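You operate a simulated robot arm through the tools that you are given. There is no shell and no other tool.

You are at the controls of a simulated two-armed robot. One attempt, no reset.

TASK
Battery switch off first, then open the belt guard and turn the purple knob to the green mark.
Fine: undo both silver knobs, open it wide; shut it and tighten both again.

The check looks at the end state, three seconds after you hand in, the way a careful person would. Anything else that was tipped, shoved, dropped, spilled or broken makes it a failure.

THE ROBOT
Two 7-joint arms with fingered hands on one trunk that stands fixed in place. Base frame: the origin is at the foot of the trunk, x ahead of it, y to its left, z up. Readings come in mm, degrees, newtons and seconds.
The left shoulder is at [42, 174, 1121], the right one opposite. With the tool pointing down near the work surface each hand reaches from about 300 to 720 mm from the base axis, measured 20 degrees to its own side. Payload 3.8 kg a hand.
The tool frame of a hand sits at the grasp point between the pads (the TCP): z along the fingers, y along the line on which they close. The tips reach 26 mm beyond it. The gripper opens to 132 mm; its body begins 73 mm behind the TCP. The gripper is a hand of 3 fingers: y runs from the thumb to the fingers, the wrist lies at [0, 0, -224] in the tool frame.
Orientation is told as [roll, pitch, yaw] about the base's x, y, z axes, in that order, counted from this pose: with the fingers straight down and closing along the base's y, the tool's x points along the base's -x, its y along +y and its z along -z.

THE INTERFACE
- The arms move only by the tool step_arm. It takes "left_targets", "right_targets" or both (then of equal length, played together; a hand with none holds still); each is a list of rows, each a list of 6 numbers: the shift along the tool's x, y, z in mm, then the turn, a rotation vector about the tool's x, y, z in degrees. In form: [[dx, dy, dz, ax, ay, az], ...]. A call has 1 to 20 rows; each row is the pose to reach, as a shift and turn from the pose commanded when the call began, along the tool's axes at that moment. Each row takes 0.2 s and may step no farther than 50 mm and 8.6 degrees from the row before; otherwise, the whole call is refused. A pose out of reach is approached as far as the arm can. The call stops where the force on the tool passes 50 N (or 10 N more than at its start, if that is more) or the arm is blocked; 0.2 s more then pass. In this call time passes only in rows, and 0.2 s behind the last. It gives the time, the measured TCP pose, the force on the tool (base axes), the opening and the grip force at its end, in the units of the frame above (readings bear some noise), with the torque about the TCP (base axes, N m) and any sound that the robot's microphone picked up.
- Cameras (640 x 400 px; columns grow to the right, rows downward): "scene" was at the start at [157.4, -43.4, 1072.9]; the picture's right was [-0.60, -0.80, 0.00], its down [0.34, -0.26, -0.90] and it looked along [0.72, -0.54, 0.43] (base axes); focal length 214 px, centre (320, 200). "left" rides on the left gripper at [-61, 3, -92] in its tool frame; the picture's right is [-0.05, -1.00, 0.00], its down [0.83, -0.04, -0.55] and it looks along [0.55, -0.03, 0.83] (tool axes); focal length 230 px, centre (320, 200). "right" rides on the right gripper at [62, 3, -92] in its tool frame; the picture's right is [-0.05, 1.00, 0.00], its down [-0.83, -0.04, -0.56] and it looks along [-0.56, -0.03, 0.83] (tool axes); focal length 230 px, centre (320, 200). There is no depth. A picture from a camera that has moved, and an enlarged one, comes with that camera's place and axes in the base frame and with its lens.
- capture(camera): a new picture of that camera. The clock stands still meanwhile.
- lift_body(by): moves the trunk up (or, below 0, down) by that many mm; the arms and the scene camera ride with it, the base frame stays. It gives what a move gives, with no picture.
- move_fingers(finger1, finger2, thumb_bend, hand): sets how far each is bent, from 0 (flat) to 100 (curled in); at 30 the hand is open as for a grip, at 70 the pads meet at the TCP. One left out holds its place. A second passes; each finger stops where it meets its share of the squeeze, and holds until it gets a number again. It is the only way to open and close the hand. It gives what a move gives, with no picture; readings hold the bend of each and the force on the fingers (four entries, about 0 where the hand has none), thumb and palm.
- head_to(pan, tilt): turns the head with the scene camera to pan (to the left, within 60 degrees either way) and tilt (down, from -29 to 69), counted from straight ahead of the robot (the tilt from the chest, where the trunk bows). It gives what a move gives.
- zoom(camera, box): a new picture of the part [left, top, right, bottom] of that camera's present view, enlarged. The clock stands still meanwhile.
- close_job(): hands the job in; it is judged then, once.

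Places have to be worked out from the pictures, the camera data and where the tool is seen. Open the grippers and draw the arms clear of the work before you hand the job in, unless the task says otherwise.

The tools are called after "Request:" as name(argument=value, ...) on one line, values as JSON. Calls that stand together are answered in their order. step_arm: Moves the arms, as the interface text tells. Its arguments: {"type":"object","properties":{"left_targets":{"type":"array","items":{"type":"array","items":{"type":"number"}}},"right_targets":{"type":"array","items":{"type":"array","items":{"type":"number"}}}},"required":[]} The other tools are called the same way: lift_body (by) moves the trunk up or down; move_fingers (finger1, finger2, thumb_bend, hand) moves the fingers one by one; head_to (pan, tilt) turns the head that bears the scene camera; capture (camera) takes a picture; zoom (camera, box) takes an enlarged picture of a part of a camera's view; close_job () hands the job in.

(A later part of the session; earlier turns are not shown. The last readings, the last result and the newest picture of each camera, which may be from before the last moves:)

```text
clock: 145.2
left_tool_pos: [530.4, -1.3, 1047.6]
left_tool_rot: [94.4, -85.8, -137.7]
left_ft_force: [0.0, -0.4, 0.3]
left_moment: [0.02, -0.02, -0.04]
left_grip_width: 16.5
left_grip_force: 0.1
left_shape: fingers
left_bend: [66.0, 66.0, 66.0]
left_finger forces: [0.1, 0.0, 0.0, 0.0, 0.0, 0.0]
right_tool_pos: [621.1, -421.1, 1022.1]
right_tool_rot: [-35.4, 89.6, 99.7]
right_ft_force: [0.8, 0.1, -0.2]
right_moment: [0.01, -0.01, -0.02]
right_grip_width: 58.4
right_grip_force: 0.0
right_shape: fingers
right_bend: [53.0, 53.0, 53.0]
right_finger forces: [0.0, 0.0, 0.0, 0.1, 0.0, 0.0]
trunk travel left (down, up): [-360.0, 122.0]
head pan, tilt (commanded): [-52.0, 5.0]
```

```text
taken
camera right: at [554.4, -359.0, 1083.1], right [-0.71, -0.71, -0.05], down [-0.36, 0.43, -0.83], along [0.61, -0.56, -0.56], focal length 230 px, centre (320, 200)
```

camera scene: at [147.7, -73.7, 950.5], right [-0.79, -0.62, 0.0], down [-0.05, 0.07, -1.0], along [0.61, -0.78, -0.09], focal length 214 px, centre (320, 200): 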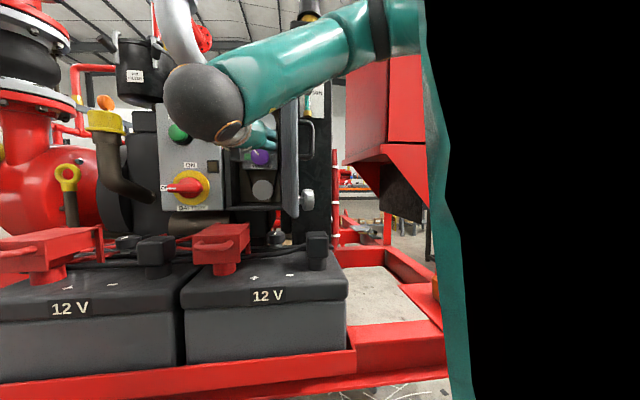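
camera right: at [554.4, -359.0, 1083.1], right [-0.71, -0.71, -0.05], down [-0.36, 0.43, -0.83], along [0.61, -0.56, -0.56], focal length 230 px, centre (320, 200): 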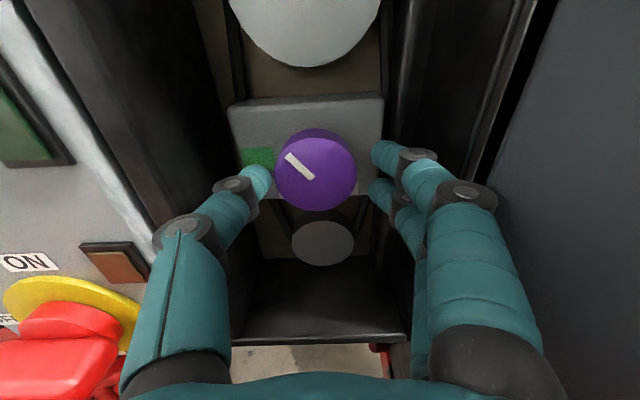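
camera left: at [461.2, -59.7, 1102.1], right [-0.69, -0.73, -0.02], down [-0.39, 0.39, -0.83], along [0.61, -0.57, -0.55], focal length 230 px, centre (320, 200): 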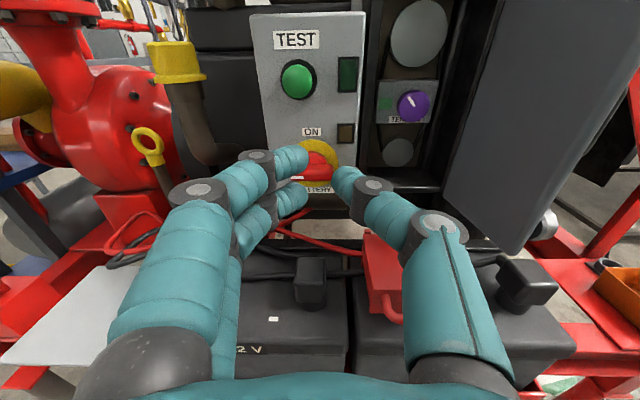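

No contact so far; the knob sits between the fingertips. I go in another 20 mm and close gently.

Request:
step_arm(right_targets=[[0, 0, 10, 0, 0, 0], [0, 0, 20, 0, 0, 0]])

Request:
move_fingers(hand="right", finger1=75, finger2=75, thumb_bend=75)

Request:
zoom(camera="right", box=[220, 100, 420, 260])

```text
clock: 145.8
left_tool_pos: [529.4, -1.2, 1048.1]
left_tool_rot: [94.4, -85.8, -137.8]
left_ft_force: [0.9, -0.1, 0.3]
left_moment: [0.01, 0.0, 0.02]
left_grip_width: 16.3
left_grip_force: 0.1
left_shape: fingers
left_bend: [66.0, 66.0, 66.0]
left_finger forces: [0.1, 0.0, 0.0, 0.0, 0.0, 0.0]
right_tool_pos: [635.9, -435.4, 1021.4]
right_tool_rot: [-33.6, 89.7, 101.7]
right_ft_force: [-0.5, 0.1, -0.1]
right_moment: [0.02, 0.01, 0.0]
right_grip_width: 58.4
right_grip_force: 0.1
right_shape: fingers
right_bend: [53.0, 53.0, 53.0]
right_finger forces: [0.0, 0.1, 0.1, 0.0, 0.0, 0.0]
trunk travel left (down, up): [-360.0, 122.0]
head pan, tilt (commanded): [-52.0, 5.0]
```

```text
clock: 146.8
left_tool_pos: [531.2, -1.7, 1046.0]
left_tool_rot: [93.9, -85.8, -137.1]
left_ft_force: [0.5, -0.1, 0.6]
left_moment: [0.0, 0.0, -0.02]
left_grip_width: 16.3
left_grip_force: 0.0
left_shape: fingers
left_bend: [66.0, 66.0, 66.0]
left_finger forces: [0.1, 0.0, 0.1, 0.1, 0.0, 0.0]
right_tool_pos: [637.5, -435.3, 1022.2]
right_tool_rot: [-39.6, 89.8, 95.4]
right_ft_force: [9.8, -1.8, 3.8]
right_moment: [-0.01, -0.05, 0.09]
right_grip_width: 41.5
right_grip_force: 21.9
right_shape: fingers
right_bend: [61.0, 60.0, 61.0]
right_finger forces: [9.2, 8.8, 0.1, 0.1, 25.1, 0.1]
trunk travel left (down, up): [-360.0, 122.0]
head pan, tilt (commanded): [-52.0, 5.0]
```

```text
2.50 times, centred on (320, 180) of right
camera zoom: at [569.2, -373.4, 1082.9], right [-0.71, -0.71, -0.05], down [-0.36, 0.43, -0.83], along [0.61, -0.56, -0.56], focal length 575 px, centre (320, 250)
```

zoom: 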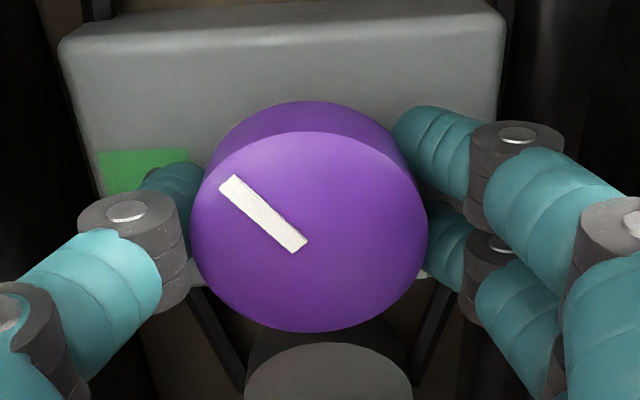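

The knob is held; its pointer is about 40° left of straight up, and the green mark is at 90° left. I turn counter-clockwise 48°.

Request:
step_arm(right_targets=[[0, 0, 0, 0, 0, -8], [0, 0, 0, 0, 0, -16], [0, 0, 0, 0, 0, -24], [0, 0, 0, 0, 0, -32], [0, 0, 0, 0, 0, -40], [0, 0, 0, 0, 0, -48]])

Request:
zoom(camera="right", box=[220, 100, 420, 260])

Request:
zoom(camera="scene", box=[215, 80, 305, 220])

```text
clock: 148.2
left_tool_pos: [531.4, -0.6, 1048.1]
left_tool_rot: [94.1, -85.9, -137.4]
left_ft_force: [-0.3, 0.0, -0.3]
left_moment: [-0.02, 0.03, 0.01]
left_grip_width: 16.4
left_grip_force: 0.0
left_shape: fingers
left_bend: [66.0, 66.0, 66.0]
left_finger forces: [0.0, 0.1, 0.0, 0.0, 0.0, 0.1]
right_tool_pos: [638.2, -434.3, 1022.5]
right_tool_rot: [90.0, 42.0, -134.8]
right_ft_force: [19.9, 2.7, 9.5]
right_moment: [-0.14, -0.25, 0.27]
right_grip_width: 41.2
right_grip_force: 23.2
right_shape: fingers
right_bend: [60.0, 60.0, 61.0]
right_finger forces: [13.2, 8.4, 0.0, 0.0, 24.5, 0.0]
trunk travel left (down, up): [-360.0, 122.0]
head pan, tilt (commanded): [-52.0, 5.0]
```

```text
2.50 times, centred on (320, 180) of right
camera zoom: at [602.8, -339.0, 1065.3], right [-0.5, -0.5, 0.71], down [-0.81, -0.03, -0.59], along [0.31, -0.86, -0.39], focal length 575 px, centre (320, 250)
```

zoom: 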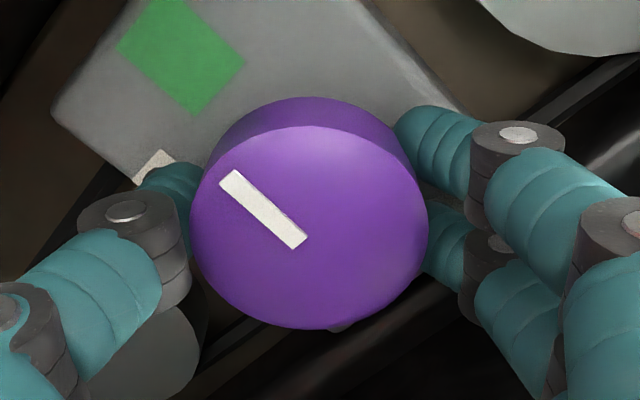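

```text
2.86 times, centred on (260, 150) of scene
camera zoom: at [148.7, -72.7, 950.5], right [-0.79, -0.62, 0.0], down [-0.06, 0.07, -1.0], along [0.61, -0.78, -0.09], focal length 613 px, centre (491, 343)
```

zoom: 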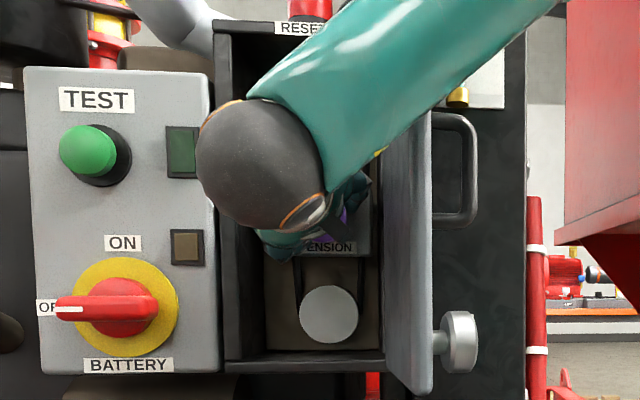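

The pointer turned with the hand and now points left at the green mark within a couple of degrees. I release and draw straight back.

Request:
move_fingers(hand="right", finger1=52, finger2=52, thumb_bend=52)

Request:
step_arm(right_targets=[[0, 0, -20, 0, 0, 0], [0, 0, -45, 0, 0, 0], [0, 0, -80, 0, 0, 0], [0, 0, -120, 0, 0, 0]])

Request:
zoom(camera="right", box=[220, 40, 420, 200])

Request:
zoom(camera="scene", box=[215, 80, 305, 220])

```text
clock: 149.2
left_tool_pos: [528.8, -1.0, 1048.8]
left_tool_rot: [94.4, -85.9, -137.6]
left_ft_force: [-0.4, -0.1, 0.1]
left_moment: [0.01, -0.02, -0.01]
left_grip_width: 16.8
left_grip_force: 0.0
left_shape: fingers
left_bend: [66.0, 66.0, 66.0]
left_finger forces: [0.1, 0.1, 0.0, 0.1, 0.0, 0.1]
right_tool_pos: [636.8, -436.7, 1021.1]
right_tool_rot: [89.6, 42.1, -135.3]
right_ft_force: [0.3, 1.1, -0.3]
right_moment: [-0.05, -0.03, -0.01]
right_grip_width: 60.3
right_grip_force: 0.0
right_shape: fingers
right_bend: [52.0, 52.0, 52.0]
right_finger forces: [0.0, 0.0, 0.0, 0.0, 0.0, 0.1]
trunk travel left (down, up): [-360.0, 122.0]
head pan, tilt (commanded): [-52.0, 5.0]
```

```text
clock: 150.2
left_tool_pos: [528.8, -2.1, 1047.1]
left_tool_rot: [94.4, -85.9, -137.7]
left_ft_force: [0.4, 0.1, 0.1]
left_moment: [0.02, -0.05, -0.02]
left_grip_width: 16.3
left_grip_force: 0.1
left_shape: fingers
left_bend: [66.0, 66.0, 66.0]
left_finger forces: [0.0, 0.0, 0.0, 0.1, 0.0, 0.0]
right_tool_pos: [550.9, -352.1, 1022.1]
right_tool_rot: [89.8, 42.1, -135.2]
right_ft_force: [0.0, -0.2, -0.4]
right_moment: [0.02, 0.04, -0.01]
right_grip_width: 60.7
right_grip_force: 0.0
right_shape: fingers
right_bend: [52.0, 52.0, 52.0]
right_finger forces: [0.1, 0.1, 0.0, 0.0, 0.1, 0.0]
trunk travel left (down, up): [-360.0, 122.0]
head pan, tilt (commanded): [-52.0, 5.0]
```

```text
2.50 times, centred on (320, 120) of right
camera zoom: at [515.2, -255.7, 1064.6], right [-0.5, -0.5, 0.71], down [-0.81, -0.02, -0.59], along [0.31, -0.86, -0.4], focal length 575 px, centre (320, 400)
```

zoom: 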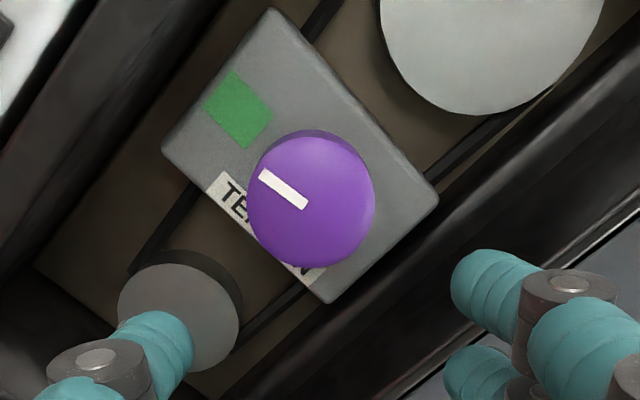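

```text
2.86 times, centred on (260, 150) of scene
camera zoom: at [147.5, -73.4, 950.6], right [-0.79, -0.62, 0.0], down [-0.05, 0.07, -1.0], along [0.61, -0.78, -0.09], focal length 613 px, centre (491, 343)
```

zoom: 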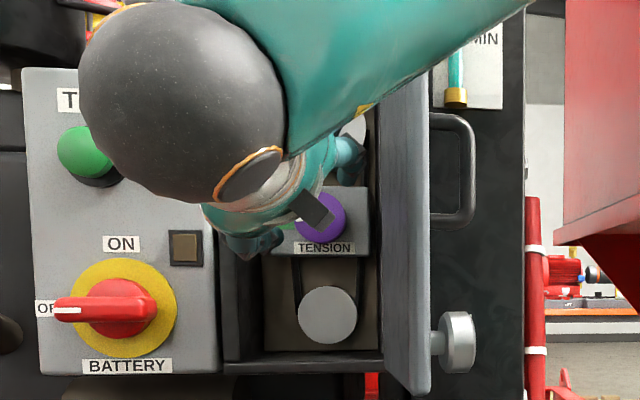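

Released cleanly. I roll the right hand back level here to get an upright view of the pointer against the green mark.

Request:
step_arm(right_targets=[[0, 0, -10, 0, 0, 8], [0, 0, -15, 0, 0, 16], [0, 0, -15, 0, 0, 24], [0, 0, -15, 0, 0, 32], [0, 0, -15, 0, 0, 40], [0, 0, -15, 0, 0, 48]])

Request:
zoom(camera="right", box=[240, 60, 400, 190])

```text
clock: 151.6
left_tool_pos: [529.2, -1.5, 1048.2]
left_tool_rot: [94.4, -85.7, -137.8]
left_ft_force: [-0.6, -0.3, -0.4]
left_moment: [0.03, -0.01, 0.03]
left_grip_width: 16.4
left_grip_force: 0.0
left_shape: fingers
left_bend: [66.0, 66.0, 66.0]
left_finger forces: [0.0, 0.0, 0.1, 0.0, 0.1, 0.0]
right_tool_pos: [540.4, -341.2, 1021.7]
right_tool_rot: [-54.7, 89.7, 80.3]
right_ft_force: [0.3, 0.7, 0.3]
right_moment: [-0.01, 0.0, -0.03]
right_grip_width: 60.6
right_grip_force: 0.0
right_shape: fingers
right_bend: [52.0, 52.0, 52.0]
right_finger forces: [0.0, 0.0, 0.1, 0.0, 0.0, 0.1]
trunk travel left (down, up): [-360.0, 122.0]
head pan, tilt (commanded): [-52.0, 5.0]
```

```text
3.08 times, centred on (320, 125) of right
camera zoom: at [472.3, -278.5, 1083.1], right [-0.71, -0.71, -0.06], down [-0.36, 0.43, -0.83], along [0.61, -0.56, -0.56], focal length 708 px, centre (320, 431)
```

zoom: 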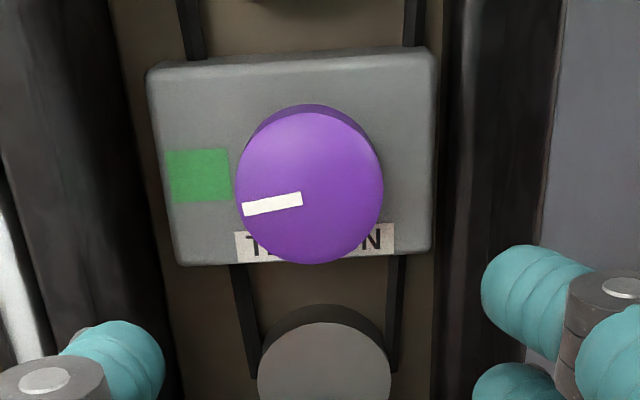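

The pointer shows about 10° past the centre of the green mark; it was dragged slightly on release because the hand was ~3 mm off-centre. I shift the hand 4 mm left to the true axis, roll -20°, and go back in to correct.

Request:
step_arm(right_targets=[[0, -3.8, 0, 0, 0, -7], [0, -3.8, 0, 0, 0, -14], [0, -3.8, 20, 0, 0, -20], [0, -3.8, 55, 0, 0, -20], [0, -3.8, 90, 0, 0, -20], [0, -3.8, 115, 0, 0, -20], [0, -3.8, 133, 0, 0, -20]])

Request:
zoom(camera="right", box=[220, 100, 420, 260])

```text
clock: 153.2
left_tool_pos: [530.0, -1.1, 1047.3]
left_tool_rot: [94.3, -85.8, -137.6]
left_ft_force: [-0.7, -0.2, -0.1]
left_moment: [0.06, 0.02, 0.0]
left_grip_width: 16.6
left_grip_force: 0.1
left_shape: fingers
left_bend: [66.0, 66.0, 66.0]
left_finger forces: [0.0, 0.1, 0.0, 0.0, 0.0, 0.0]
right_tool_pos: [638.0, -431.2, 1020.8]
right_tool_rot: [89.4, 70.1, -135.5]
right_ft_force: [0.4, 0.0, -1.0]
right_moment: [0.01, 0.02, 0.0]
right_grip_width: 60.6
right_grip_force: 0.1
right_shape: fingers
right_bend: [52.0, 52.0, 52.0]
right_finger forces: [0.0, 0.0, 0.0, 0.0, 0.1, 0.1]
trunk travel left (down, up): [-360.0, 122.0]
head pan, tilt (commanded): [-52.0, 5.0]
```

```text
2.50 times, centred on (320, 180) of right
camera zoom: at [584.2, -354.5, 1079.8], right [-0.68, -0.68, 0.29], down [-0.57, 0.22, -0.79], along [0.47, -0.7, -0.53], focal length 575 px, centre (320, 250)
```

zoom: 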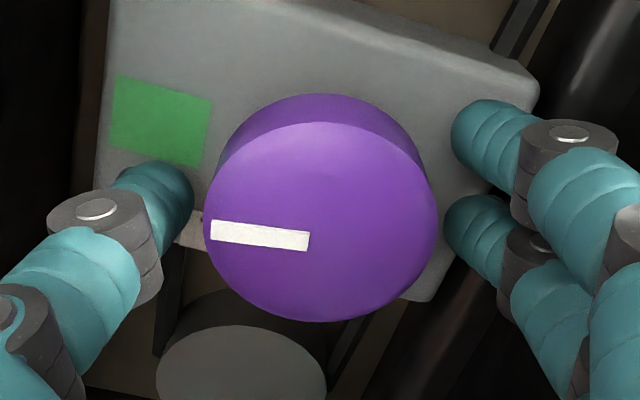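

Well centred this time (equal gaps on both sides). I grip lightly and turn 13° clockwise.

Request:
move_fingers(hand="right", finger1=68, finger2=68, thumb_bend=68)

Request:
zoom(camera="right", box=[220, 100, 420, 260])

Request:
step_arm(right_targets=[[0, 0, 0, 0, 0, 5], [0, 0, 0, 0, 0, 10], [0, 0, 0, 0, 0, 13]])

Request:
zoom(camera="right", box=[220, 100, 420, 260])

```text
clock: 154.2
left_tool_pos: [529.8, -1.7, 1047.5]
left_tool_rot: [94.2, -85.8, -137.5]
left_ft_force: [-0.6, 0.0, 0.3]
left_moment: [-0.01, 0.0, 0.02]
left_grip_width: 16.6
left_grip_force: 0.1
left_shape: fingers
left_bend: [66.0, 66.0, 66.0]
left_finger forces: [0.1, 0.1, 0.0, 0.1, 0.0, 0.0]
right_tool_pos: [637.6, -431.0, 1021.9]
right_tool_rot: [89.6, 70.0, -135.5]
right_ft_force: [3.7, -2.0, 1.6]
right_moment: [-0.02, -0.01, 0.04]
right_grip_width: 42.7
right_grip_force: 14.9
right_shape: fingers
right_bend: [59.0, 58.0, 61.0]
right_finger forces: [7.1, 7.3, 0.0, 0.1, 14.3, 0.0]
trunk travel left (down, up): [-360.0, 122.0]
head pan, tilt (commanded): [-52.0, 5.0]
```

```text
2.50 times, centred on (320, 180) of right
camera zoom: at [584.1, -354.5, 1079.9], right [-0.68, -0.68, 0.29], down [-0.57, 0.22, -0.79], along [0.47, -0.7, -0.53], focal length 575 px, centre (320, 250)
```

zoom: 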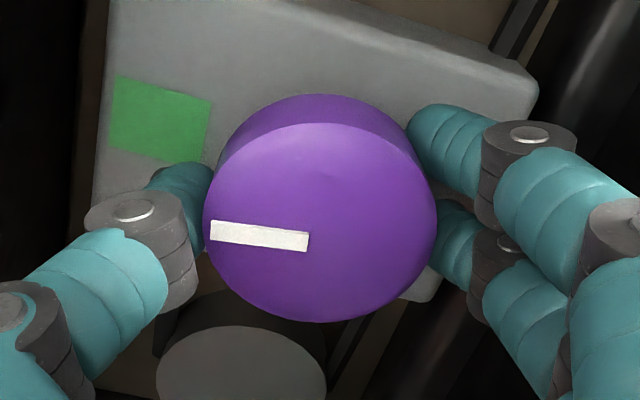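

```text
clock: 155.0
left_tool_pos: [529.9, -1.3, 1047.0]
left_tool_rot: [94.2, -85.8, -137.6]
left_ft_force: [0.0, -0.5, -0.4]
left_moment: [0.0, -0.01, 0.01]
left_grip_width: 16.6
left_grip_force: 0.1
left_shape: fingers
left_bend: [66.0, 66.0, 66.0]
left_finger forces: [0.0, 0.0, 0.0, 0.1, 0.1, 0.1]
right_tool_pos: [637.0, -431.2, 1021.6]
right_tool_rot: [88.4, 83.2, -136.7]
right_ft_force: [1.7, -3.1, 0.6]
right_moment: [-0.04, -0.01, 0.01]
right_grip_width: 42.9
right_grip_force: 14.4
right_shape: fingers
right_bend: [59.0, 58.0, 61.0]
right_finger forces: [7.3, 7.5, 0.0, 0.1, 14.0, 0.1]
trunk travel left (down, up): [-360.0, 122.0]
head pan, tilt (commanded): [-52.0, 5.0]
```

```text
2.50 times, centred on (320, 180) of right
camera zoom: at [574.3, -364.4, 1082.5], right [-0.71, -0.71, 0.07], down [-0.43, 0.36, -0.83], along [0.56, -0.61, -0.56], focal length 575 px, centre (320, 250)
```

zoom: 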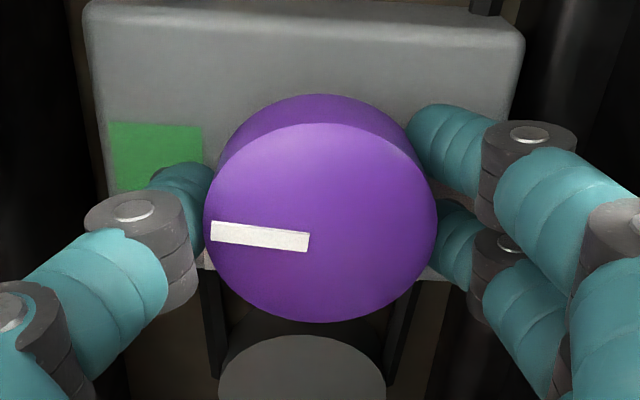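

The pointer is now about 4° above due left, matching the green mark's direction. I release and withdraw, then check.

Request:
move_fingers(hand="right", finger1=52, finger2=52, thumb_bend=52)

Request:
zoom(camera="right", box=[220, 100, 420, 260])

Request:
step_arm(right_targets=[[0, 0, -20, 0, 0, 0], [0, 0, -50, 0, 0, 0], [0, 0, -90, 0, 0, 0], [0, 0, -130, 0, 0, 0]])

Request:
zoom(camera="right", box=[240, 60, 400, 190])

```text
clock: 156.0
left_tool_pos: [530.4, -1.8, 1047.7]
left_tool_rot: [94.4, -85.8, -137.7]
left_ft_force: [-0.2, 0.0, 0.5]
left_moment: [0.0, 0.0, -0.03]
left_grip_width: 16.5
left_grip_force: 0.0
left_shape: fingers
left_bend: [66.0, 66.0, 66.0]
left_finger forces: [0.1, 0.1, 0.0, 0.1, 0.0, 0.0]
right_tool_pos: [637.1, -432.0, 1020.9]
right_tool_rot: [88.4, 83.1, -136.6]
right_ft_force: [-0.1, 0.0, -0.1]
right_moment: [0.03, -0.03, 0.01]
right_grip_width: 60.3
right_grip_force: 0.1
right_shape: fingers
right_bend: [52.0, 52.0, 52.0]
right_finger forces: [0.0, 0.0, 0.0, 0.1, 0.0, 0.1]
trunk travel left (down, up): [-360.0, 122.0]
head pan, tilt (commanded): [-52.0, 5.0]
```

```text
2.50 times, centred on (320, 180) of right
camera zoom: at [574.2, -363.9, 1082.6], right [-0.71, -0.71, 0.07], down [-0.43, 0.35, -0.83], along [0.56, -0.61, -0.56], focal length 575 px, centre (320, 250)
```

zoom: 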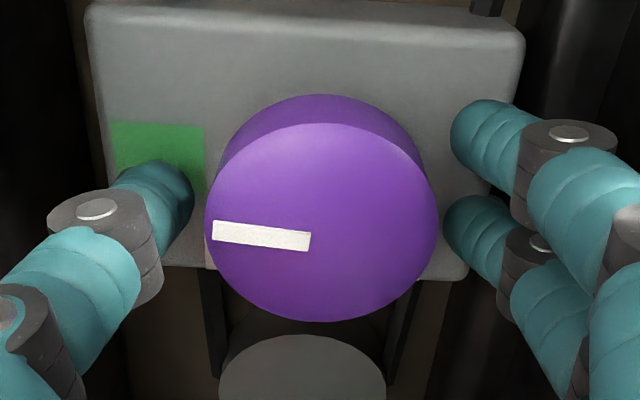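

```text
clock: 157.0
left_tool_pos: [528.7, -0.7, 1047.8]
left_tool_rot: [94.4, -85.9, -137.7]
left_ft_force: [-0.5, -0.9, 0.5]
left_moment: [0.02, 0.02, -0.02]
left_grip_width: 16.4
left_grip_force: 0.1
left_shape: fingers
left_bend: [66.0, 66.0, 66.0]
left_finger forces: [0.1, 0.1, 0.0, 0.0, 0.0, 0.0]
right_tool_pos: [544.8, -340.9, 1021.9]
right_tool_rot: [88.6, 83.1, -136.4]
right_ft_force: [0.1, 0.8, 0.4]
right_moment: [0.01, -0.01, 0.0]
right_grip_width: 60.6
right_grip_force: 0.1
right_shape: fingers
right_bend: [52.0, 52.0, 52.0]
right_finger forces: [0.1, 0.0, 0.0, 0.0, 0.0, 0.0]
trunk travel left (down, up): [-360.0, 122.0]
head pan, tilt (commanded): [-52.0, 5.0]
```

```text
3.08 times, centred on (320, 125) of right
camera zoom: at [481.7, -272.5, 1083.7], right [-0.71, -0.71, 0.07], down [-0.43, 0.35, -0.83], along [0.56, -0.61, -0.56], focal length 708 px, centre (320, 431)
```

zoom: 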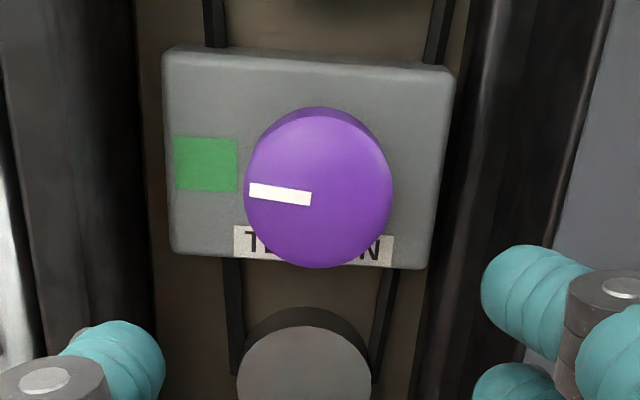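

The pointer is within a few degrees of the green mark's centre. Now I retract the right arm along the way it came: back, up and fingers down.

Request:
step_arm(right_targets=[[10, 0, -12, -0.67, -7.68, -0.63], [20, 0, -22, -1.34, -15.4, -1.26], [30, 0, -32, -2, -23, -1.9], [40, 0, -42, -2.7, -30.7, -2.5], [50, 0, -52, -3.3, -38.4, -3.2], [60, 0, -61, -4, -46.1, -3.8], [70, 0, -70, -4.7, -53.7, -4.4], [80, 9, -79, -5.4, -61.4, -5], [90, 18, -88, -6, -69.1, -5.7], [100, 26, -96, -6.7, -76.8, -6.3], [110, 35, -104, -7.4, -84.4, -6.9], [120, 44, -112, -8, -92.1, -7.6], [131, 52, -120, -8.7, -99.8, -8.2]])

Request:
capture(camera="scene")

```text
clock: 159.8
left_tool_pos: [528.8, -1.0, 1047.9]
left_tool_rot: [94.4, -85.7, -137.7]
left_ft_force: [0.2, -0.4, 0.3]
left_moment: [-0.01, 0.04, 0.02]
left_grip_width: 16.4
left_grip_force: 0.0
left_shape: fingers
left_bend: [66.0, 66.0, 66.0]
left_finger forces: [0.0, 0.0, 0.1, 0.0, 0.0, 0.0]
right_tool_pos: [411.8, -289.2, 1124.1]
right_tool_rot: [17.5, -10.0, 132.5]
right_ft_force: [-0.3, 0.0, -0.3]
right_moment: [-0.01, 0.0, 0.03]
right_grip_width: 60.8
right_grip_force: 0.0
right_shape: fingers
right_bend: [52.0, 52.0, 52.0]
right_finger forces: [0.0, 0.1, 0.1, 0.1, 0.0, 0.0]
right hand out of reach, approached as far as the arm can: row 10, 11, 12, 13
trunk travel left (down, up): [-360.0, 122.0]
head pan, tilt (commanded): [-52.0, 5.0]
```

```text
taken
camera scene: at [147.4, -73.5, 950.6], right [-0.79, -0.62, 0.0], down [-0.05, 0.07, -1.0], along [0.61, -0.78, -0.09], focal length 214 px, centre (320, 200)
```

scene: 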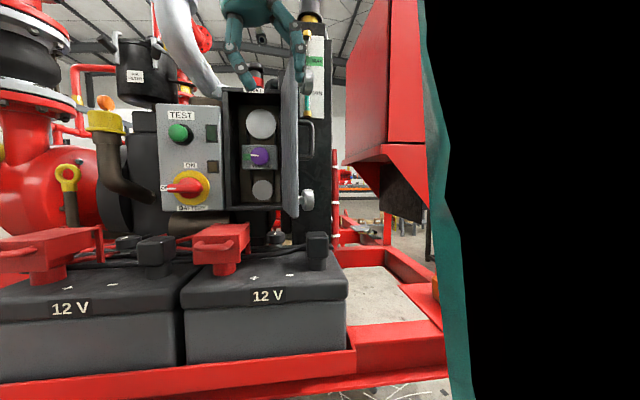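

The right hand is out again and the guard is untouched. I carry it off to the right and zoom on the tension knob from the scene camera.

Request:
step_arm(right_targets=[[11.4, 43.5, 2.9, 0, 0, 0], [22.8, 87, 5.8, 0, 0, 0], [34.2, 130.4, 8.6, 0, 0, 0], [45.7, 174, 11.5, 0, 0, 0], [57.1, 217.3, 14.4, 0, 0, 0]])

Request:
zoom(camera="scene", box=[230, 120, 300, 190])

Request:
zoom(camera="left", box=[340, 0, 560, 200])

```text
clock: 161.0
left_tool_pos: [529.9, -1.4, 1047.0]
left_tool_rot: [94.4, -85.8, -137.7]
left_ft_force: [0.0, -0.8, 0.8]
left_moment: [-0.03, 0.0, 0.02]
left_grip_width: 16.9
left_grip_force: 0.0
left_shape: fingers
left_bend: [66.0, 66.0, 66.0]
left_finger forces: [0.0, 0.1, 0.1, 0.1, 0.1, 0.0]
right_tool_pos: [302.7, -480.7, 1150.7]
right_tool_rot: [17.6, -9.8, 132.6]
right_ft_force: [-0.6, -0.3, -0.2]
right_moment: [0.02, 0.02, 0.0]
right_grip_width: 60.5
right_grip_force: 0.0
right_shape: fingers
right_bend: [52.0, 52.0, 52.0]
right_finger forces: [0.0, 0.1, 0.0, 0.0, 0.1, 0.0]
right hand out of reach, approached as far as the arm can: row 4, 5
trunk travel left (down, up): [-360.0, 122.0]
head pan, tilt (commanded): [-52.0, 5.0]
```

```text
5.71 times, centred on (265, 155) of scene
camera zoom: at [147.2, -73.8, 950.6], right [-0.79, -0.62, 0.0], down [-0.05, 0.07, -1.0], along [0.61, -0.78, -0.09], focal length 1226 px, centre (634, 457)
```

zoom: 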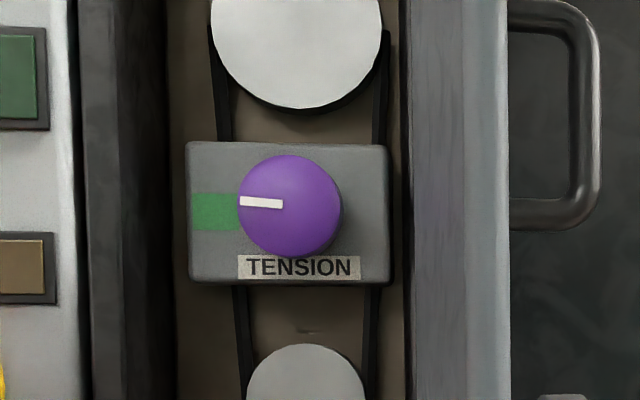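

```text
2.00 times, centred on (450, 100) of left
camera zoom: at [459.8, 61.0, 1108.7], right [-0.69, -0.73, -0.02], down [-0.39, 0.39, -0.83], along [0.62, -0.56, -0.55], focal length 460 px, centre (60, 400)
```

zoom: 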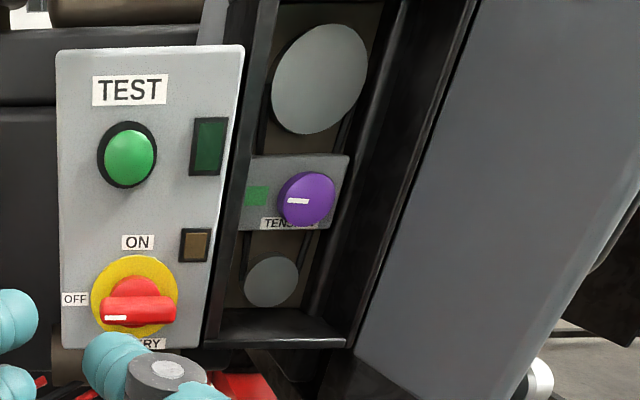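

From the scene camera the pointer sits right at the green mark. Now the guard has to be shut: I bring the left hand across to straddle the guard's free edge (thumb on its outer side), first moving to a≈120, depth 500, z≈1101.

Request:
step_arm(left_targets=[[-12, -42.4, 19, 0, 0, 0], [-24, -84.8, 38, 0, 0, 0], [-36, -127.2, 57, 0, 0, 0], [-48, -169.7, 76, 0, 0, 0], [-60, -212, 95, 0, 0, 0], [-72, -254.5, 114.8, 0, 0, 0]])

Request:
move_fingers(hand="left", finger1=32, finger2=32, thumb_bend=32)

Request:
capture(camera="left")

Request:
capture(camera="scene")

```text
clock: 162.4
left_tool_pos: [435.2, -269.1, 1100.8]
left_tool_rot: [94.2, -85.7, -137.3]
left_ft_force: [-0.2, 0.2, 0.9]
left_moment: [0.04, 0.01, 0.01]
left_grip_width: 16.6
left_grip_force: 0.1
left_shape: fingers
left_bend: [66.0, 66.0, 66.0]
left_finger forces: [0.0, 0.0, 0.0, 0.0, 0.0, 0.0]
right_tool_pos: [302.9, -481.5, 1150.9]
right_tool_rot: [17.5, -10.0, 132.6]
right_ft_force: [0.6, 0.0, -0.1]
right_moment: [0.05, -0.03, -0.01]
right_grip_width: 60.7
right_grip_force: 0.0
right_shape: fingers
right_bend: [52.0, 52.0, 52.0]
right_finger forces: [0.1, 0.0, 0.1, 0.0, 0.0, 0.0]
trunk travel left (down, up): [-360.0, 122.0]
head pan, tilt (commanded): [-52.0, 5.0]
```

```text
clock: 163.4
left_tool_pos: [435.2, -268.3, 1100.5]
left_tool_rot: [94.3, -85.8, -137.6]
left_ft_force: [0.0, -0.5, 0.9]
left_moment: [0.03, 0.0, -0.02]
left_grip_width: 127.8
left_grip_force: 0.0
left_shape: fingers
left_bend: [32.0, 32.0, 32.0]
left_finger forces: [0.0, 0.1, 0.0, 0.0, 0.1, 0.1]
right_tool_pos: [303.0, -479.5, 1150.5]
right_tool_rot: [17.6, -9.8, 132.6]
right_ft_force: [0.4, 0.7, 0.5]
right_moment: [0.03, 0.01, -0.03]
right_grip_width: 60.5
right_grip_force: 0.1
right_shape: fingers
right_bend: [52.0, 52.0, 52.0]
right_finger forces: [0.0, 0.0, 0.0, 0.0, 0.1, 0.0]
trunk travel left (down, up): [-360.0, 122.0]
head pan, tilt (commanded): [-52.0, 5.0]
```

```text
taken
camera left: at [366.3, -205.7, 1162.1], right [-0.69, -0.73, -0.02], down [-0.39, 0.39, -0.83], along [0.62, -0.56, -0.55], focal length 230 px, centre (320, 200)
```

left: 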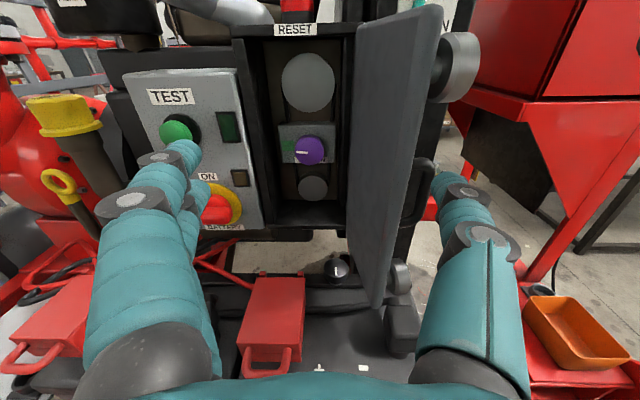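

```text
taken
camera scene: at [147.5, -73.3, 950.6], right [-0.79, -0.62, 0.0], down [-0.05, 0.07, -1.0], along [0.61, -0.78, -0.09], focal length 214 px, centre (320, 200)
```

scene: 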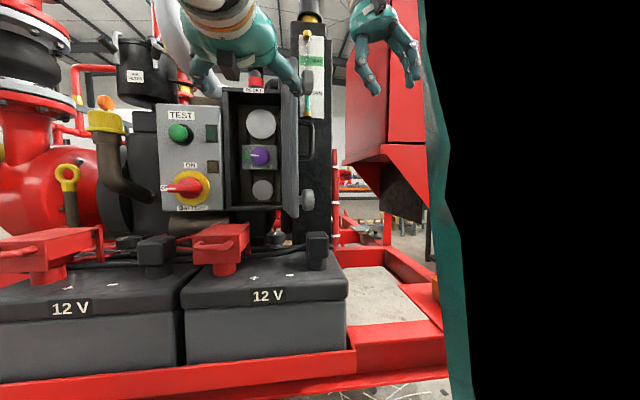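

The guard's free edge is at about a=50, depth 585 (≈99° open). I straddle it with the open left hand at z≈1101, between the top knob and the handle, and move the right hand a bit further off.

Request:
step_arm(left_targets=[[0, -35, 10, 0, 0, 0], [0, -69, 19.5, 0, 0, 0], [0, -70, 45, 0, 0, 0], [0, -71, 68, 0, 0, 0]], right_targets=[[-6, 13, 5, 0, 0, 0], [-13, 27, 11, 0, 0, 0], [-19, 40, 16, 0, 0, 0], [-25, 54, 21.6, 0, 0, 0]])

Request:
capture(camera="left")

Request:
capture(camera="scene")

```text
clock: 164.4
left_tool_pos: [435.8, -366.3, 1096.7]
left_tool_rot: [94.1, -85.8, -137.5]
left_ft_force: [-0.5, -0.1, 0.0]
left_moment: [0.02, 0.03, 0.02]
left_grip_width: 127.8
left_grip_force: 0.1
left_shape: fingers
left_bend: [32.0, 32.0, 32.0]
left_finger forces: [0.0, 0.0, 0.0, 0.1, 0.0, 0.0]
right_tool_pos: [253.8, -503.6, 1134.4]
right_tool_rot: [17.6, -9.8, 132.6]
right_ft_force: [-0.3, -0.4, 0.7]
right_moment: [0.02, 0.01, 0.0]
right_grip_width: 60.5
right_grip_force: 0.0
right_shape: fingers
right_bend: [52.0, 52.0, 52.0]
right_finger forces: [0.1, 0.0, 0.1, 0.0, 0.0, 0.1]
right hand out of reach, approached as far as the arm can: row 1, 2, 3, 4
trunk travel left (down, up): [-360.0, 122.0]
head pan, tilt (commanded): [-52.0, 5.0]
```

```text
taken
camera left: at [366.3, -303.6, 1156.9], right [-0.69, -0.73, -0.02], down [-0.39, 0.39, -0.83], along [0.62, -0.56, -0.55], focal length 230 px, centre (320, 200)
```

left: 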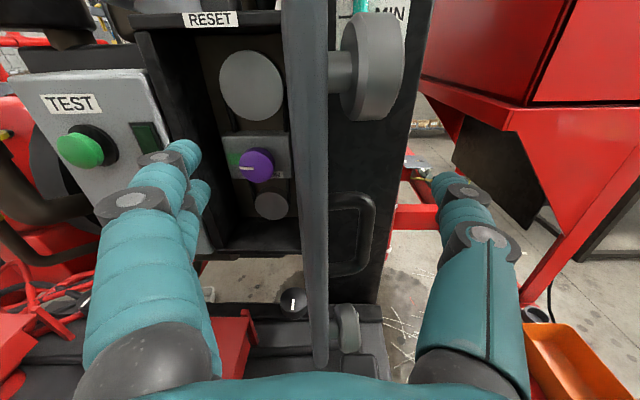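

```text
taken
camera scene: at [147.3, -73.7, 950.6], right [-0.79, -0.62, 0.0], down [-0.05, 0.07, -1.0], along [0.61, -0.78, -0.09], focal length 214 px, centre (320, 200)
```

scene: 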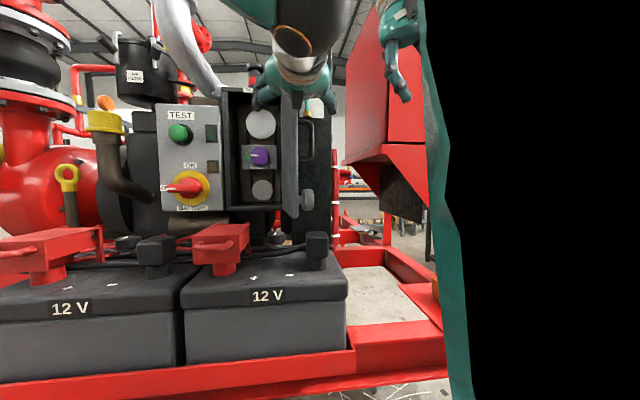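

The guard's edge is between thumb and fingers. I bend the thumb in a little and sweep left, letting the thumb push the guard closed along its arc.

Request:
move_fingers(hand="left", thumb_bend=45)

Request:
step_arm(left_targets=[[0, 0, 18, 0, 0, 0], [0, 30, 17, 0, 0, 0], [0, 60, 15, 0, 0, 0], [0, 85, 13, 0, 0, 0], [0, 105, 12.5, 0, 0, 0]])

Request:
capture(camera="left")

Request:
capture(camera="scene")

```text
clock: 165.4
left_tool_pos: [435.3, -366.2, 1095.8]
left_tool_rot: [94.3, -85.8, -137.8]
left_ft_force: [0.3, -1.0, -0.1]
left_moment: [-0.01, -0.01, -0.01]
left_grip_width: 106.7
left_grip_force: 0.1
left_shape: fingers
left_bend: [32.0, 32.0, 45.0]
left_finger forces: [0.1, 0.1, 0.0, 0.0, 0.0, 0.0]
right_tool_pos: [253.3, -502.1, 1134.2]
right_tool_rot: [17.6, -9.9, 132.6]
right_ft_force: [-0.1, -0.4, -0.2]
right_moment: [0.0, 0.01, 0.03]
right_grip_width: 60.9
right_grip_force: 0.0
right_shape: fingers
right_bend: [52.0, 52.0, 52.0]
right_finger forces: [0.1, 0.1, 0.0, 0.0, 0.1, 0.0]
trunk travel left (down, up): [-360.0, 122.0]
head pan, tilt (commanded): [-52.0, 5.0]
```

```text
clock: 166.6
left_tool_pos: [516.7, -298.4, 1104.8]
left_tool_rot: [93.8, -85.9, -137.1]
left_ft_force: [-0.4, -0.2, 0.5]
left_moment: [-0.03, 0.0, -0.01]
left_grip_width: 106.6
left_grip_force: 0.2
left_shape: fingers
left_bend: [32.0, 32.0, 45.0]
left_finger forces: [0.1, 0.0, 0.1, 0.0, 0.0, 0.0]
right_tool_pos: [253.9, -502.6, 1134.2]
right_tool_rot: [17.6, -10.0, 132.5]
right_ft_force: [0.4, 0.1, 0.4]
right_moment: [0.0, 0.0, -0.02]
right_grip_width: 60.7
right_grip_force: 0.1
right_shape: fingers
right_bend: [52.0, 52.0, 52.0]
right_finger forces: [0.0, 0.0, 0.1, 0.0, 0.0, 0.0]
trunk travel left (down, up): [-360.0, 122.0]
head pan, tilt (commanded): [-52.0, 5.0]
```

```text
taken
camera left: at [447.2, -235.1, 1164.7], right [-0.69, -0.73, -0.02], down [-0.39, 0.39, -0.83], along [0.61, -0.56, -0.55], focal length 230 px, centre (320, 200)
```

left: 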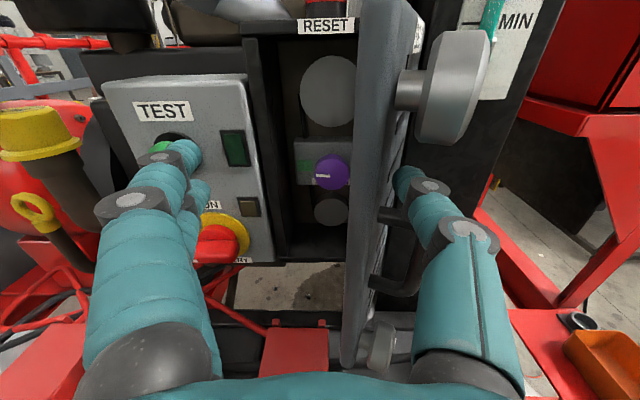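

```text
taken
camera scene: at [147.5, -73.3, 950.6], right [-0.79, -0.62, 0.0], down [-0.05, 0.07, -1.0], along [0.61, -0.78, -0.09], focal length 214 px, centre (320, 200)
```

scene: 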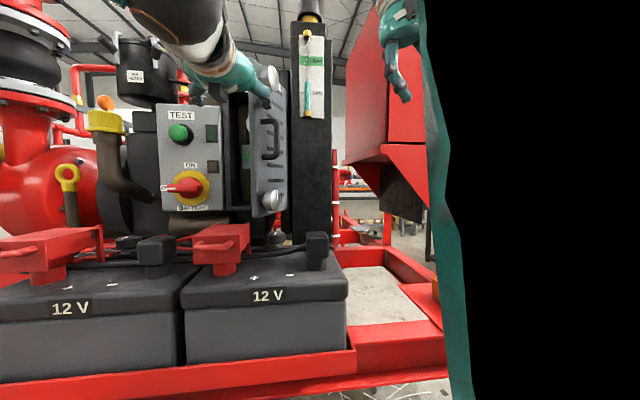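

The guard follows (now ~70° open). I continue sweeping left and inward.

Request:
step_arm(left_targets=[[0, 20, 8, 0, 0, 0], [0, 40, 20, 0, 0, 0], [0, 58, 38, 0, 0, 0], [0, 72, 55, 0, 0, 0]])

Request:
capture(camera="left")

Request:
capture(camera="scene")

```text
clock: 167.6
left_tool_pos: [605.7, -283.4, 1109.7]
left_tool_rot: [94.0, -85.8, -137.4]
left_ft_force: [0.4, 0.2, 0.2]
left_moment: [0.0, -0.03, 0.01]
left_grip_width: 106.5
left_grip_force: 0.1
left_shape: fingers
left_bend: [32.0, 32.0, 45.0]
left_finger forces: [0.0, 0.0, 0.1, 0.0, 0.1, 0.1]
right_tool_pos: [254.6, -502.2, 1134.0]
right_tool_rot: [17.5, -10.1, 132.6]
right_ft_force: [-0.5, 0.0, 0.3]
right_moment: [-0.02, 0.01, -0.03]
right_grip_width: 60.5
right_grip_force: 0.0
right_shape: fingers
right_bend: [52.0, 52.0, 52.0]
right_finger forces: [0.0, 0.0, 0.0, 0.0, 0.0, 0.0]
trunk travel left (down, up): [-360.0, 122.0]
head pan, tilt (commanded): [-52.0, 5.0]
```

```text
taken
camera left: at [536.5, -220.9, 1170.4], right [-0.69, -0.73, -0.02], down [-0.39, 0.39, -0.83], along [0.62, -0.56, -0.55], focal length 230 px, centre (320, 200)
```

left: 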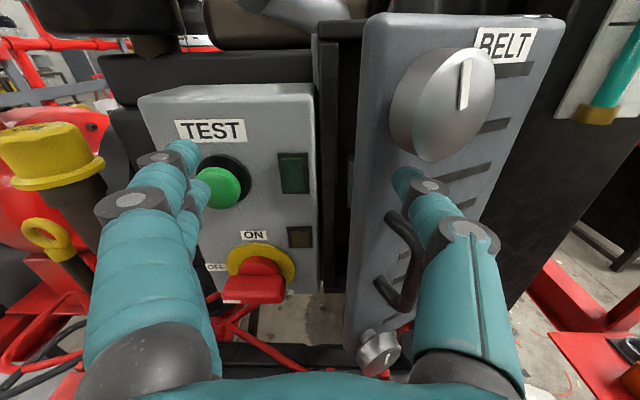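

```text
taken
camera scene: at [147.6, -73.5, 950.6], right [-0.79, -0.62, 0.0], down [-0.05, 0.07, -1.0], along [0.61, -0.78, -0.09], focal length 214 px, centre (320, 200)
```

scene: 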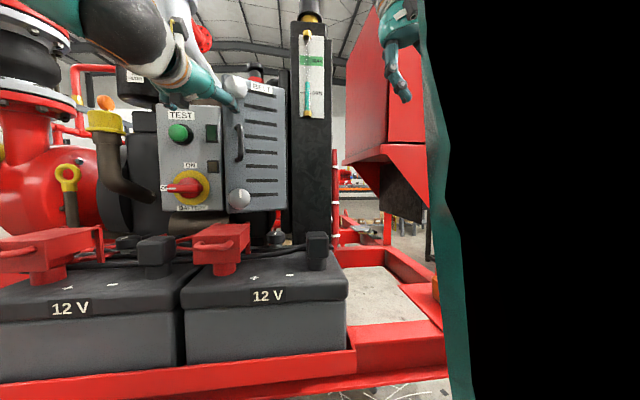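

The guard is about 30° open. I back off slightly, close the hand into a fist in front of the guard and push it the rest of the way shut.

Request:
step_arm(left_targets=[[0, 0, -25, 0, 0, 0], [0, 0, -50, 0, 0, 0]])

Request:
move_fingers(hand="left", finger1=67, finger2=67, thumb_bend=67)

Request:
step_arm(left_targets=[[3, -20, 0, 0, 0, 0], [6, -43, 0, 0, 0, 0], [6, -43, 30, 0, 0, 0]])

Request:
capture(camera="left")

```text
clock: 168.2
left_tool_pos: [568.0, -249.4, 1109.2]
left_tool_rot: [94.5, -85.7, -137.7]
left_ft_force: [0.5, 0.0, 0.1]
left_moment: [-0.02, -0.03, 0.0]
left_grip_width: 106.3
left_grip_force: 0.0
left_shape: fingers
left_bend: [32.0, 32.0, 45.0]
left_finger forces: [0.0, 0.0, 0.1, 0.0, 0.0, 0.0]
right_tool_pos: [253.9, -502.0, 1134.3]
right_tool_rot: [17.6, -9.9, 132.6]
right_ft_force: [0.0, -0.2, -1.4]
right_moment: [-0.05, 0.01, -0.01]
right_grip_width: 60.7
right_grip_force: 0.1
right_shape: fingers
right_bend: [52.0, 52.0, 52.0]
right_finger forces: [0.0, 0.0, 0.1, 0.1, 0.0, 0.0]
trunk travel left (down, up): [-360.0, 122.0]
head pan, tilt (commanded): [-52.0, 5.0]
```

```text
clock: 169.2
left_tool_pos: [570.0, -250.6, 1110.2]
left_tool_rot: [94.4, -85.9, -137.7]
left_ft_force: [-0.9, -0.5, -0.1]
left_moment: [0.01, 0.01, -0.03]
left_grip_width: 14.3
left_grip_force: 0.0
left_shape: fingers
left_bend: [67.0, 67.0, 67.0]
left_finger forces: [0.1, 0.1, 0.0, 0.0, 0.0, 0.0]
right_tool_pos: [255.5, -503.3, 1133.8]
right_tool_rot: [17.6, -9.8, 132.6]
right_ft_force: [-0.3, -0.4, -0.6]
right_moment: [0.05, 0.0, 0.04]
right_grip_width: 60.7
right_grip_force: 0.0
right_shape: fingers
right_bend: [52.0, 52.0, 52.0]
right_finger forces: [0.1, 0.1, 0.0, 0.0, 0.1, 0.0]
trunk travel left (down, up): [-360.0, 122.0]
head pan, tilt (commanded): [-52.0, 5.0]
```

```text
clock: 170.0
left_tool_pos: [562.6, -303.6, 1099.3]
left_tool_rot: [94.2, -85.8, -137.3]
left_ft_force: [-0.7, -0.5, -0.1]
left_moment: [0.01, -0.01, -0.02]
left_grip_width: 14.0
left_grip_force: 0.2
left_shape: fingers
left_bend: [67.0, 67.0, 67.0]
left_finger forces: [0.0, 0.0, 0.0, 0.0, 0.0, 0.1]
right_tool_pos: [254.2, -502.7, 1133.1]
right_tool_rot: [17.6, -10.0, 132.6]
right_ft_force: [-0.9, -0.7, -0.2]
right_moment: [0.01, 0.0, -0.01]
right_grip_width: 60.6
right_grip_force: 0.1
right_shape: fingers
right_bend: [52.0, 52.0, 52.0]
right_finger forces: [0.0, 0.1, 0.0, 0.1, 0.0, 0.0]
trunk travel left (down, up): [-360.0, 122.0]
head pan, tilt (commanded): [-52.0, 5.0]
```

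```text
taken
camera left: at [493.7, -240.2, 1161.3], right [-0.69, -0.73, -0.02], down [-0.39, 0.39, -0.83], along [0.62, -0.56, -0.55], focal length 230 px, centre (320, 200)
```

left: 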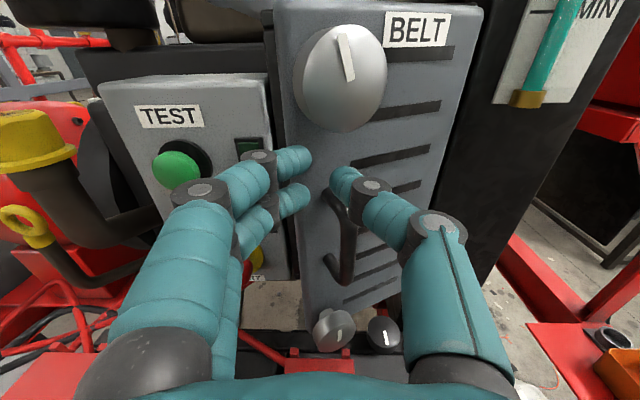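

I shift 35 mm right, so the fist presses on the plain face beside the handle, and push forward until the guard seats.

Request:
step_arm(left_targets=[[0, -18, 0, 0, 0, 0], [0, -36, 5, 0, 0, 0], [0, -36, 30, 0, 0, 0], [0, -36, 50, 0, 0, 0], [0, -36, 65, 0, 0, 0], [0, -36, 75, 0, 0, 0], [0, -36, 82, 0, 0, 0]])

Request:
capture(camera="left")

Request:
zoom(camera="scene", box=[140, 60, 320, 240])

```text
clock: 171.6
left_tool_pos: [595.4, -383.3, 1098.3]
left_tool_rot: [93.5, -85.7, -137.1]
left_ft_force: [-10.3, 5.6, -1.2]
left_moment: [0.06, 0.04, -0.22]
left_grip_width: 12.6
left_grip_force: 5.1
left_shape: fingers
left_bend: [67.0, 67.0, 68.0]
left_finger forces: [0.1, 0.1, 0.0, 0.1, 11.3, 0.0]
right_tool_pos: [252.5, -502.0, 1134.6]
right_tool_rot: [17.6, -9.9, 132.6]
right_ft_force: [0.2, 0.0, -0.7]
right_moment: [0.0, 0.0, 0.01]
right_grip_width: 60.5
right_grip_force: 0.0
right_shape: fingers
right_bend: [52.0, 52.0, 52.0]
right_finger forces: [0.1, 0.1, 0.0, 0.0, 0.1, 0.0]
trunk travel left (down, up): [-360.0, 122.0]
head pan, tilt (commanded): [-52.0, 5.0]
```

```text
taken
camera left: at [526.2, -321.0, 1159.1], right [-0.69, -0.73, -0.02], down [-0.39, 0.39, -0.83], along [0.61, -0.57, -0.55], focal length 230 px, centre (320, 200)
```

left: 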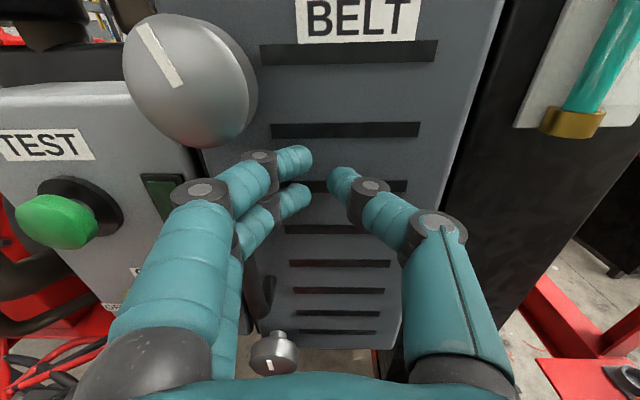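

```text
2.22 times, centred on (230, 150) of scene
camera zoom: at [146.4, -72.8, 950.8], right [-0.79, -0.62, 0.0], down [-0.05, 0.07, -1.0], along [0.61, -0.78, -0.09], focal length 477 px, centre (520, 311)
```

zoom: 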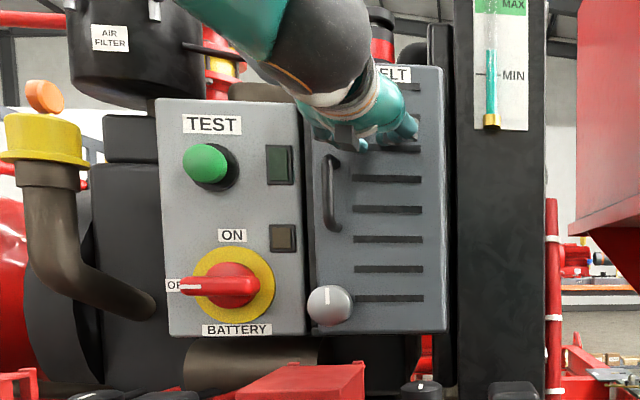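

The guard looks closed. I press another few millimetres to make sure it is seated.

Request:
step_arm(left_targets=[[0, 0, 3, 0, 0, 0], [0, 0, 6, 0, 0, 0]])

Request:
zoom(camera="scene", box=[140, 60, 320, 240])

```text
clock: 172.3
left_tool_pos: [594.8, -386.1, 1097.3]
left_tool_rot: [93.0, -85.8, -136.4]
left_ft_force: [-26.8, 32.0, 0.8]
left_moment: [0.05, -0.04, 0.19]
left_grip_width: 12.7
left_grip_force: 21.1
left_shape: fingers
left_bend: [70.0, 70.0, 69.0]
left_finger forces: [12.3, 11.9, 0.0, 0.1, 17.7, 0.1]
right_tool_pos: [250.7, -499.2, 1136.9]
right_tool_rot: [17.6, -9.6, 132.6]
right_ft_force: [0.6, 0.2, -0.7]
right_moment: [0.0, 0.0, 0.01]
right_grip_width: 60.6
right_grip_force: 0.0
right_shape: fingers
right_bend: [52.0, 52.0, 52.0]
right_finger forces: [0.1, 0.0, 0.1, 0.0, 0.0, 0.0]
trunk travel left (down, up): [-360.0, 122.0]
head pan, tilt (commanded): [-52.0, 5.0]
stopped in row 2 (left hand): the force on the tool passed its limit at 52 N (the readings are from after the stop); the commanded pose is now the measured one
```

```text
2.22 times, centred on (230, 150) of scene
camera zoom: at [144.6, -70.0, 951.5], right [-0.79, -0.62, 0.0], down [-0.05, 0.06, -1.0], along [0.61, -0.79, -0.08], focal length 477 px, centre (520, 311)
```

zoom: 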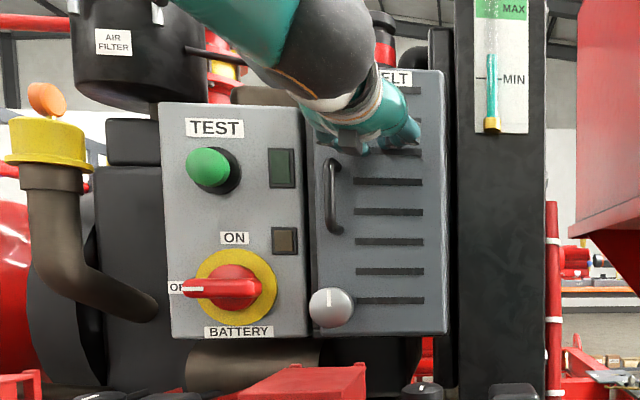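

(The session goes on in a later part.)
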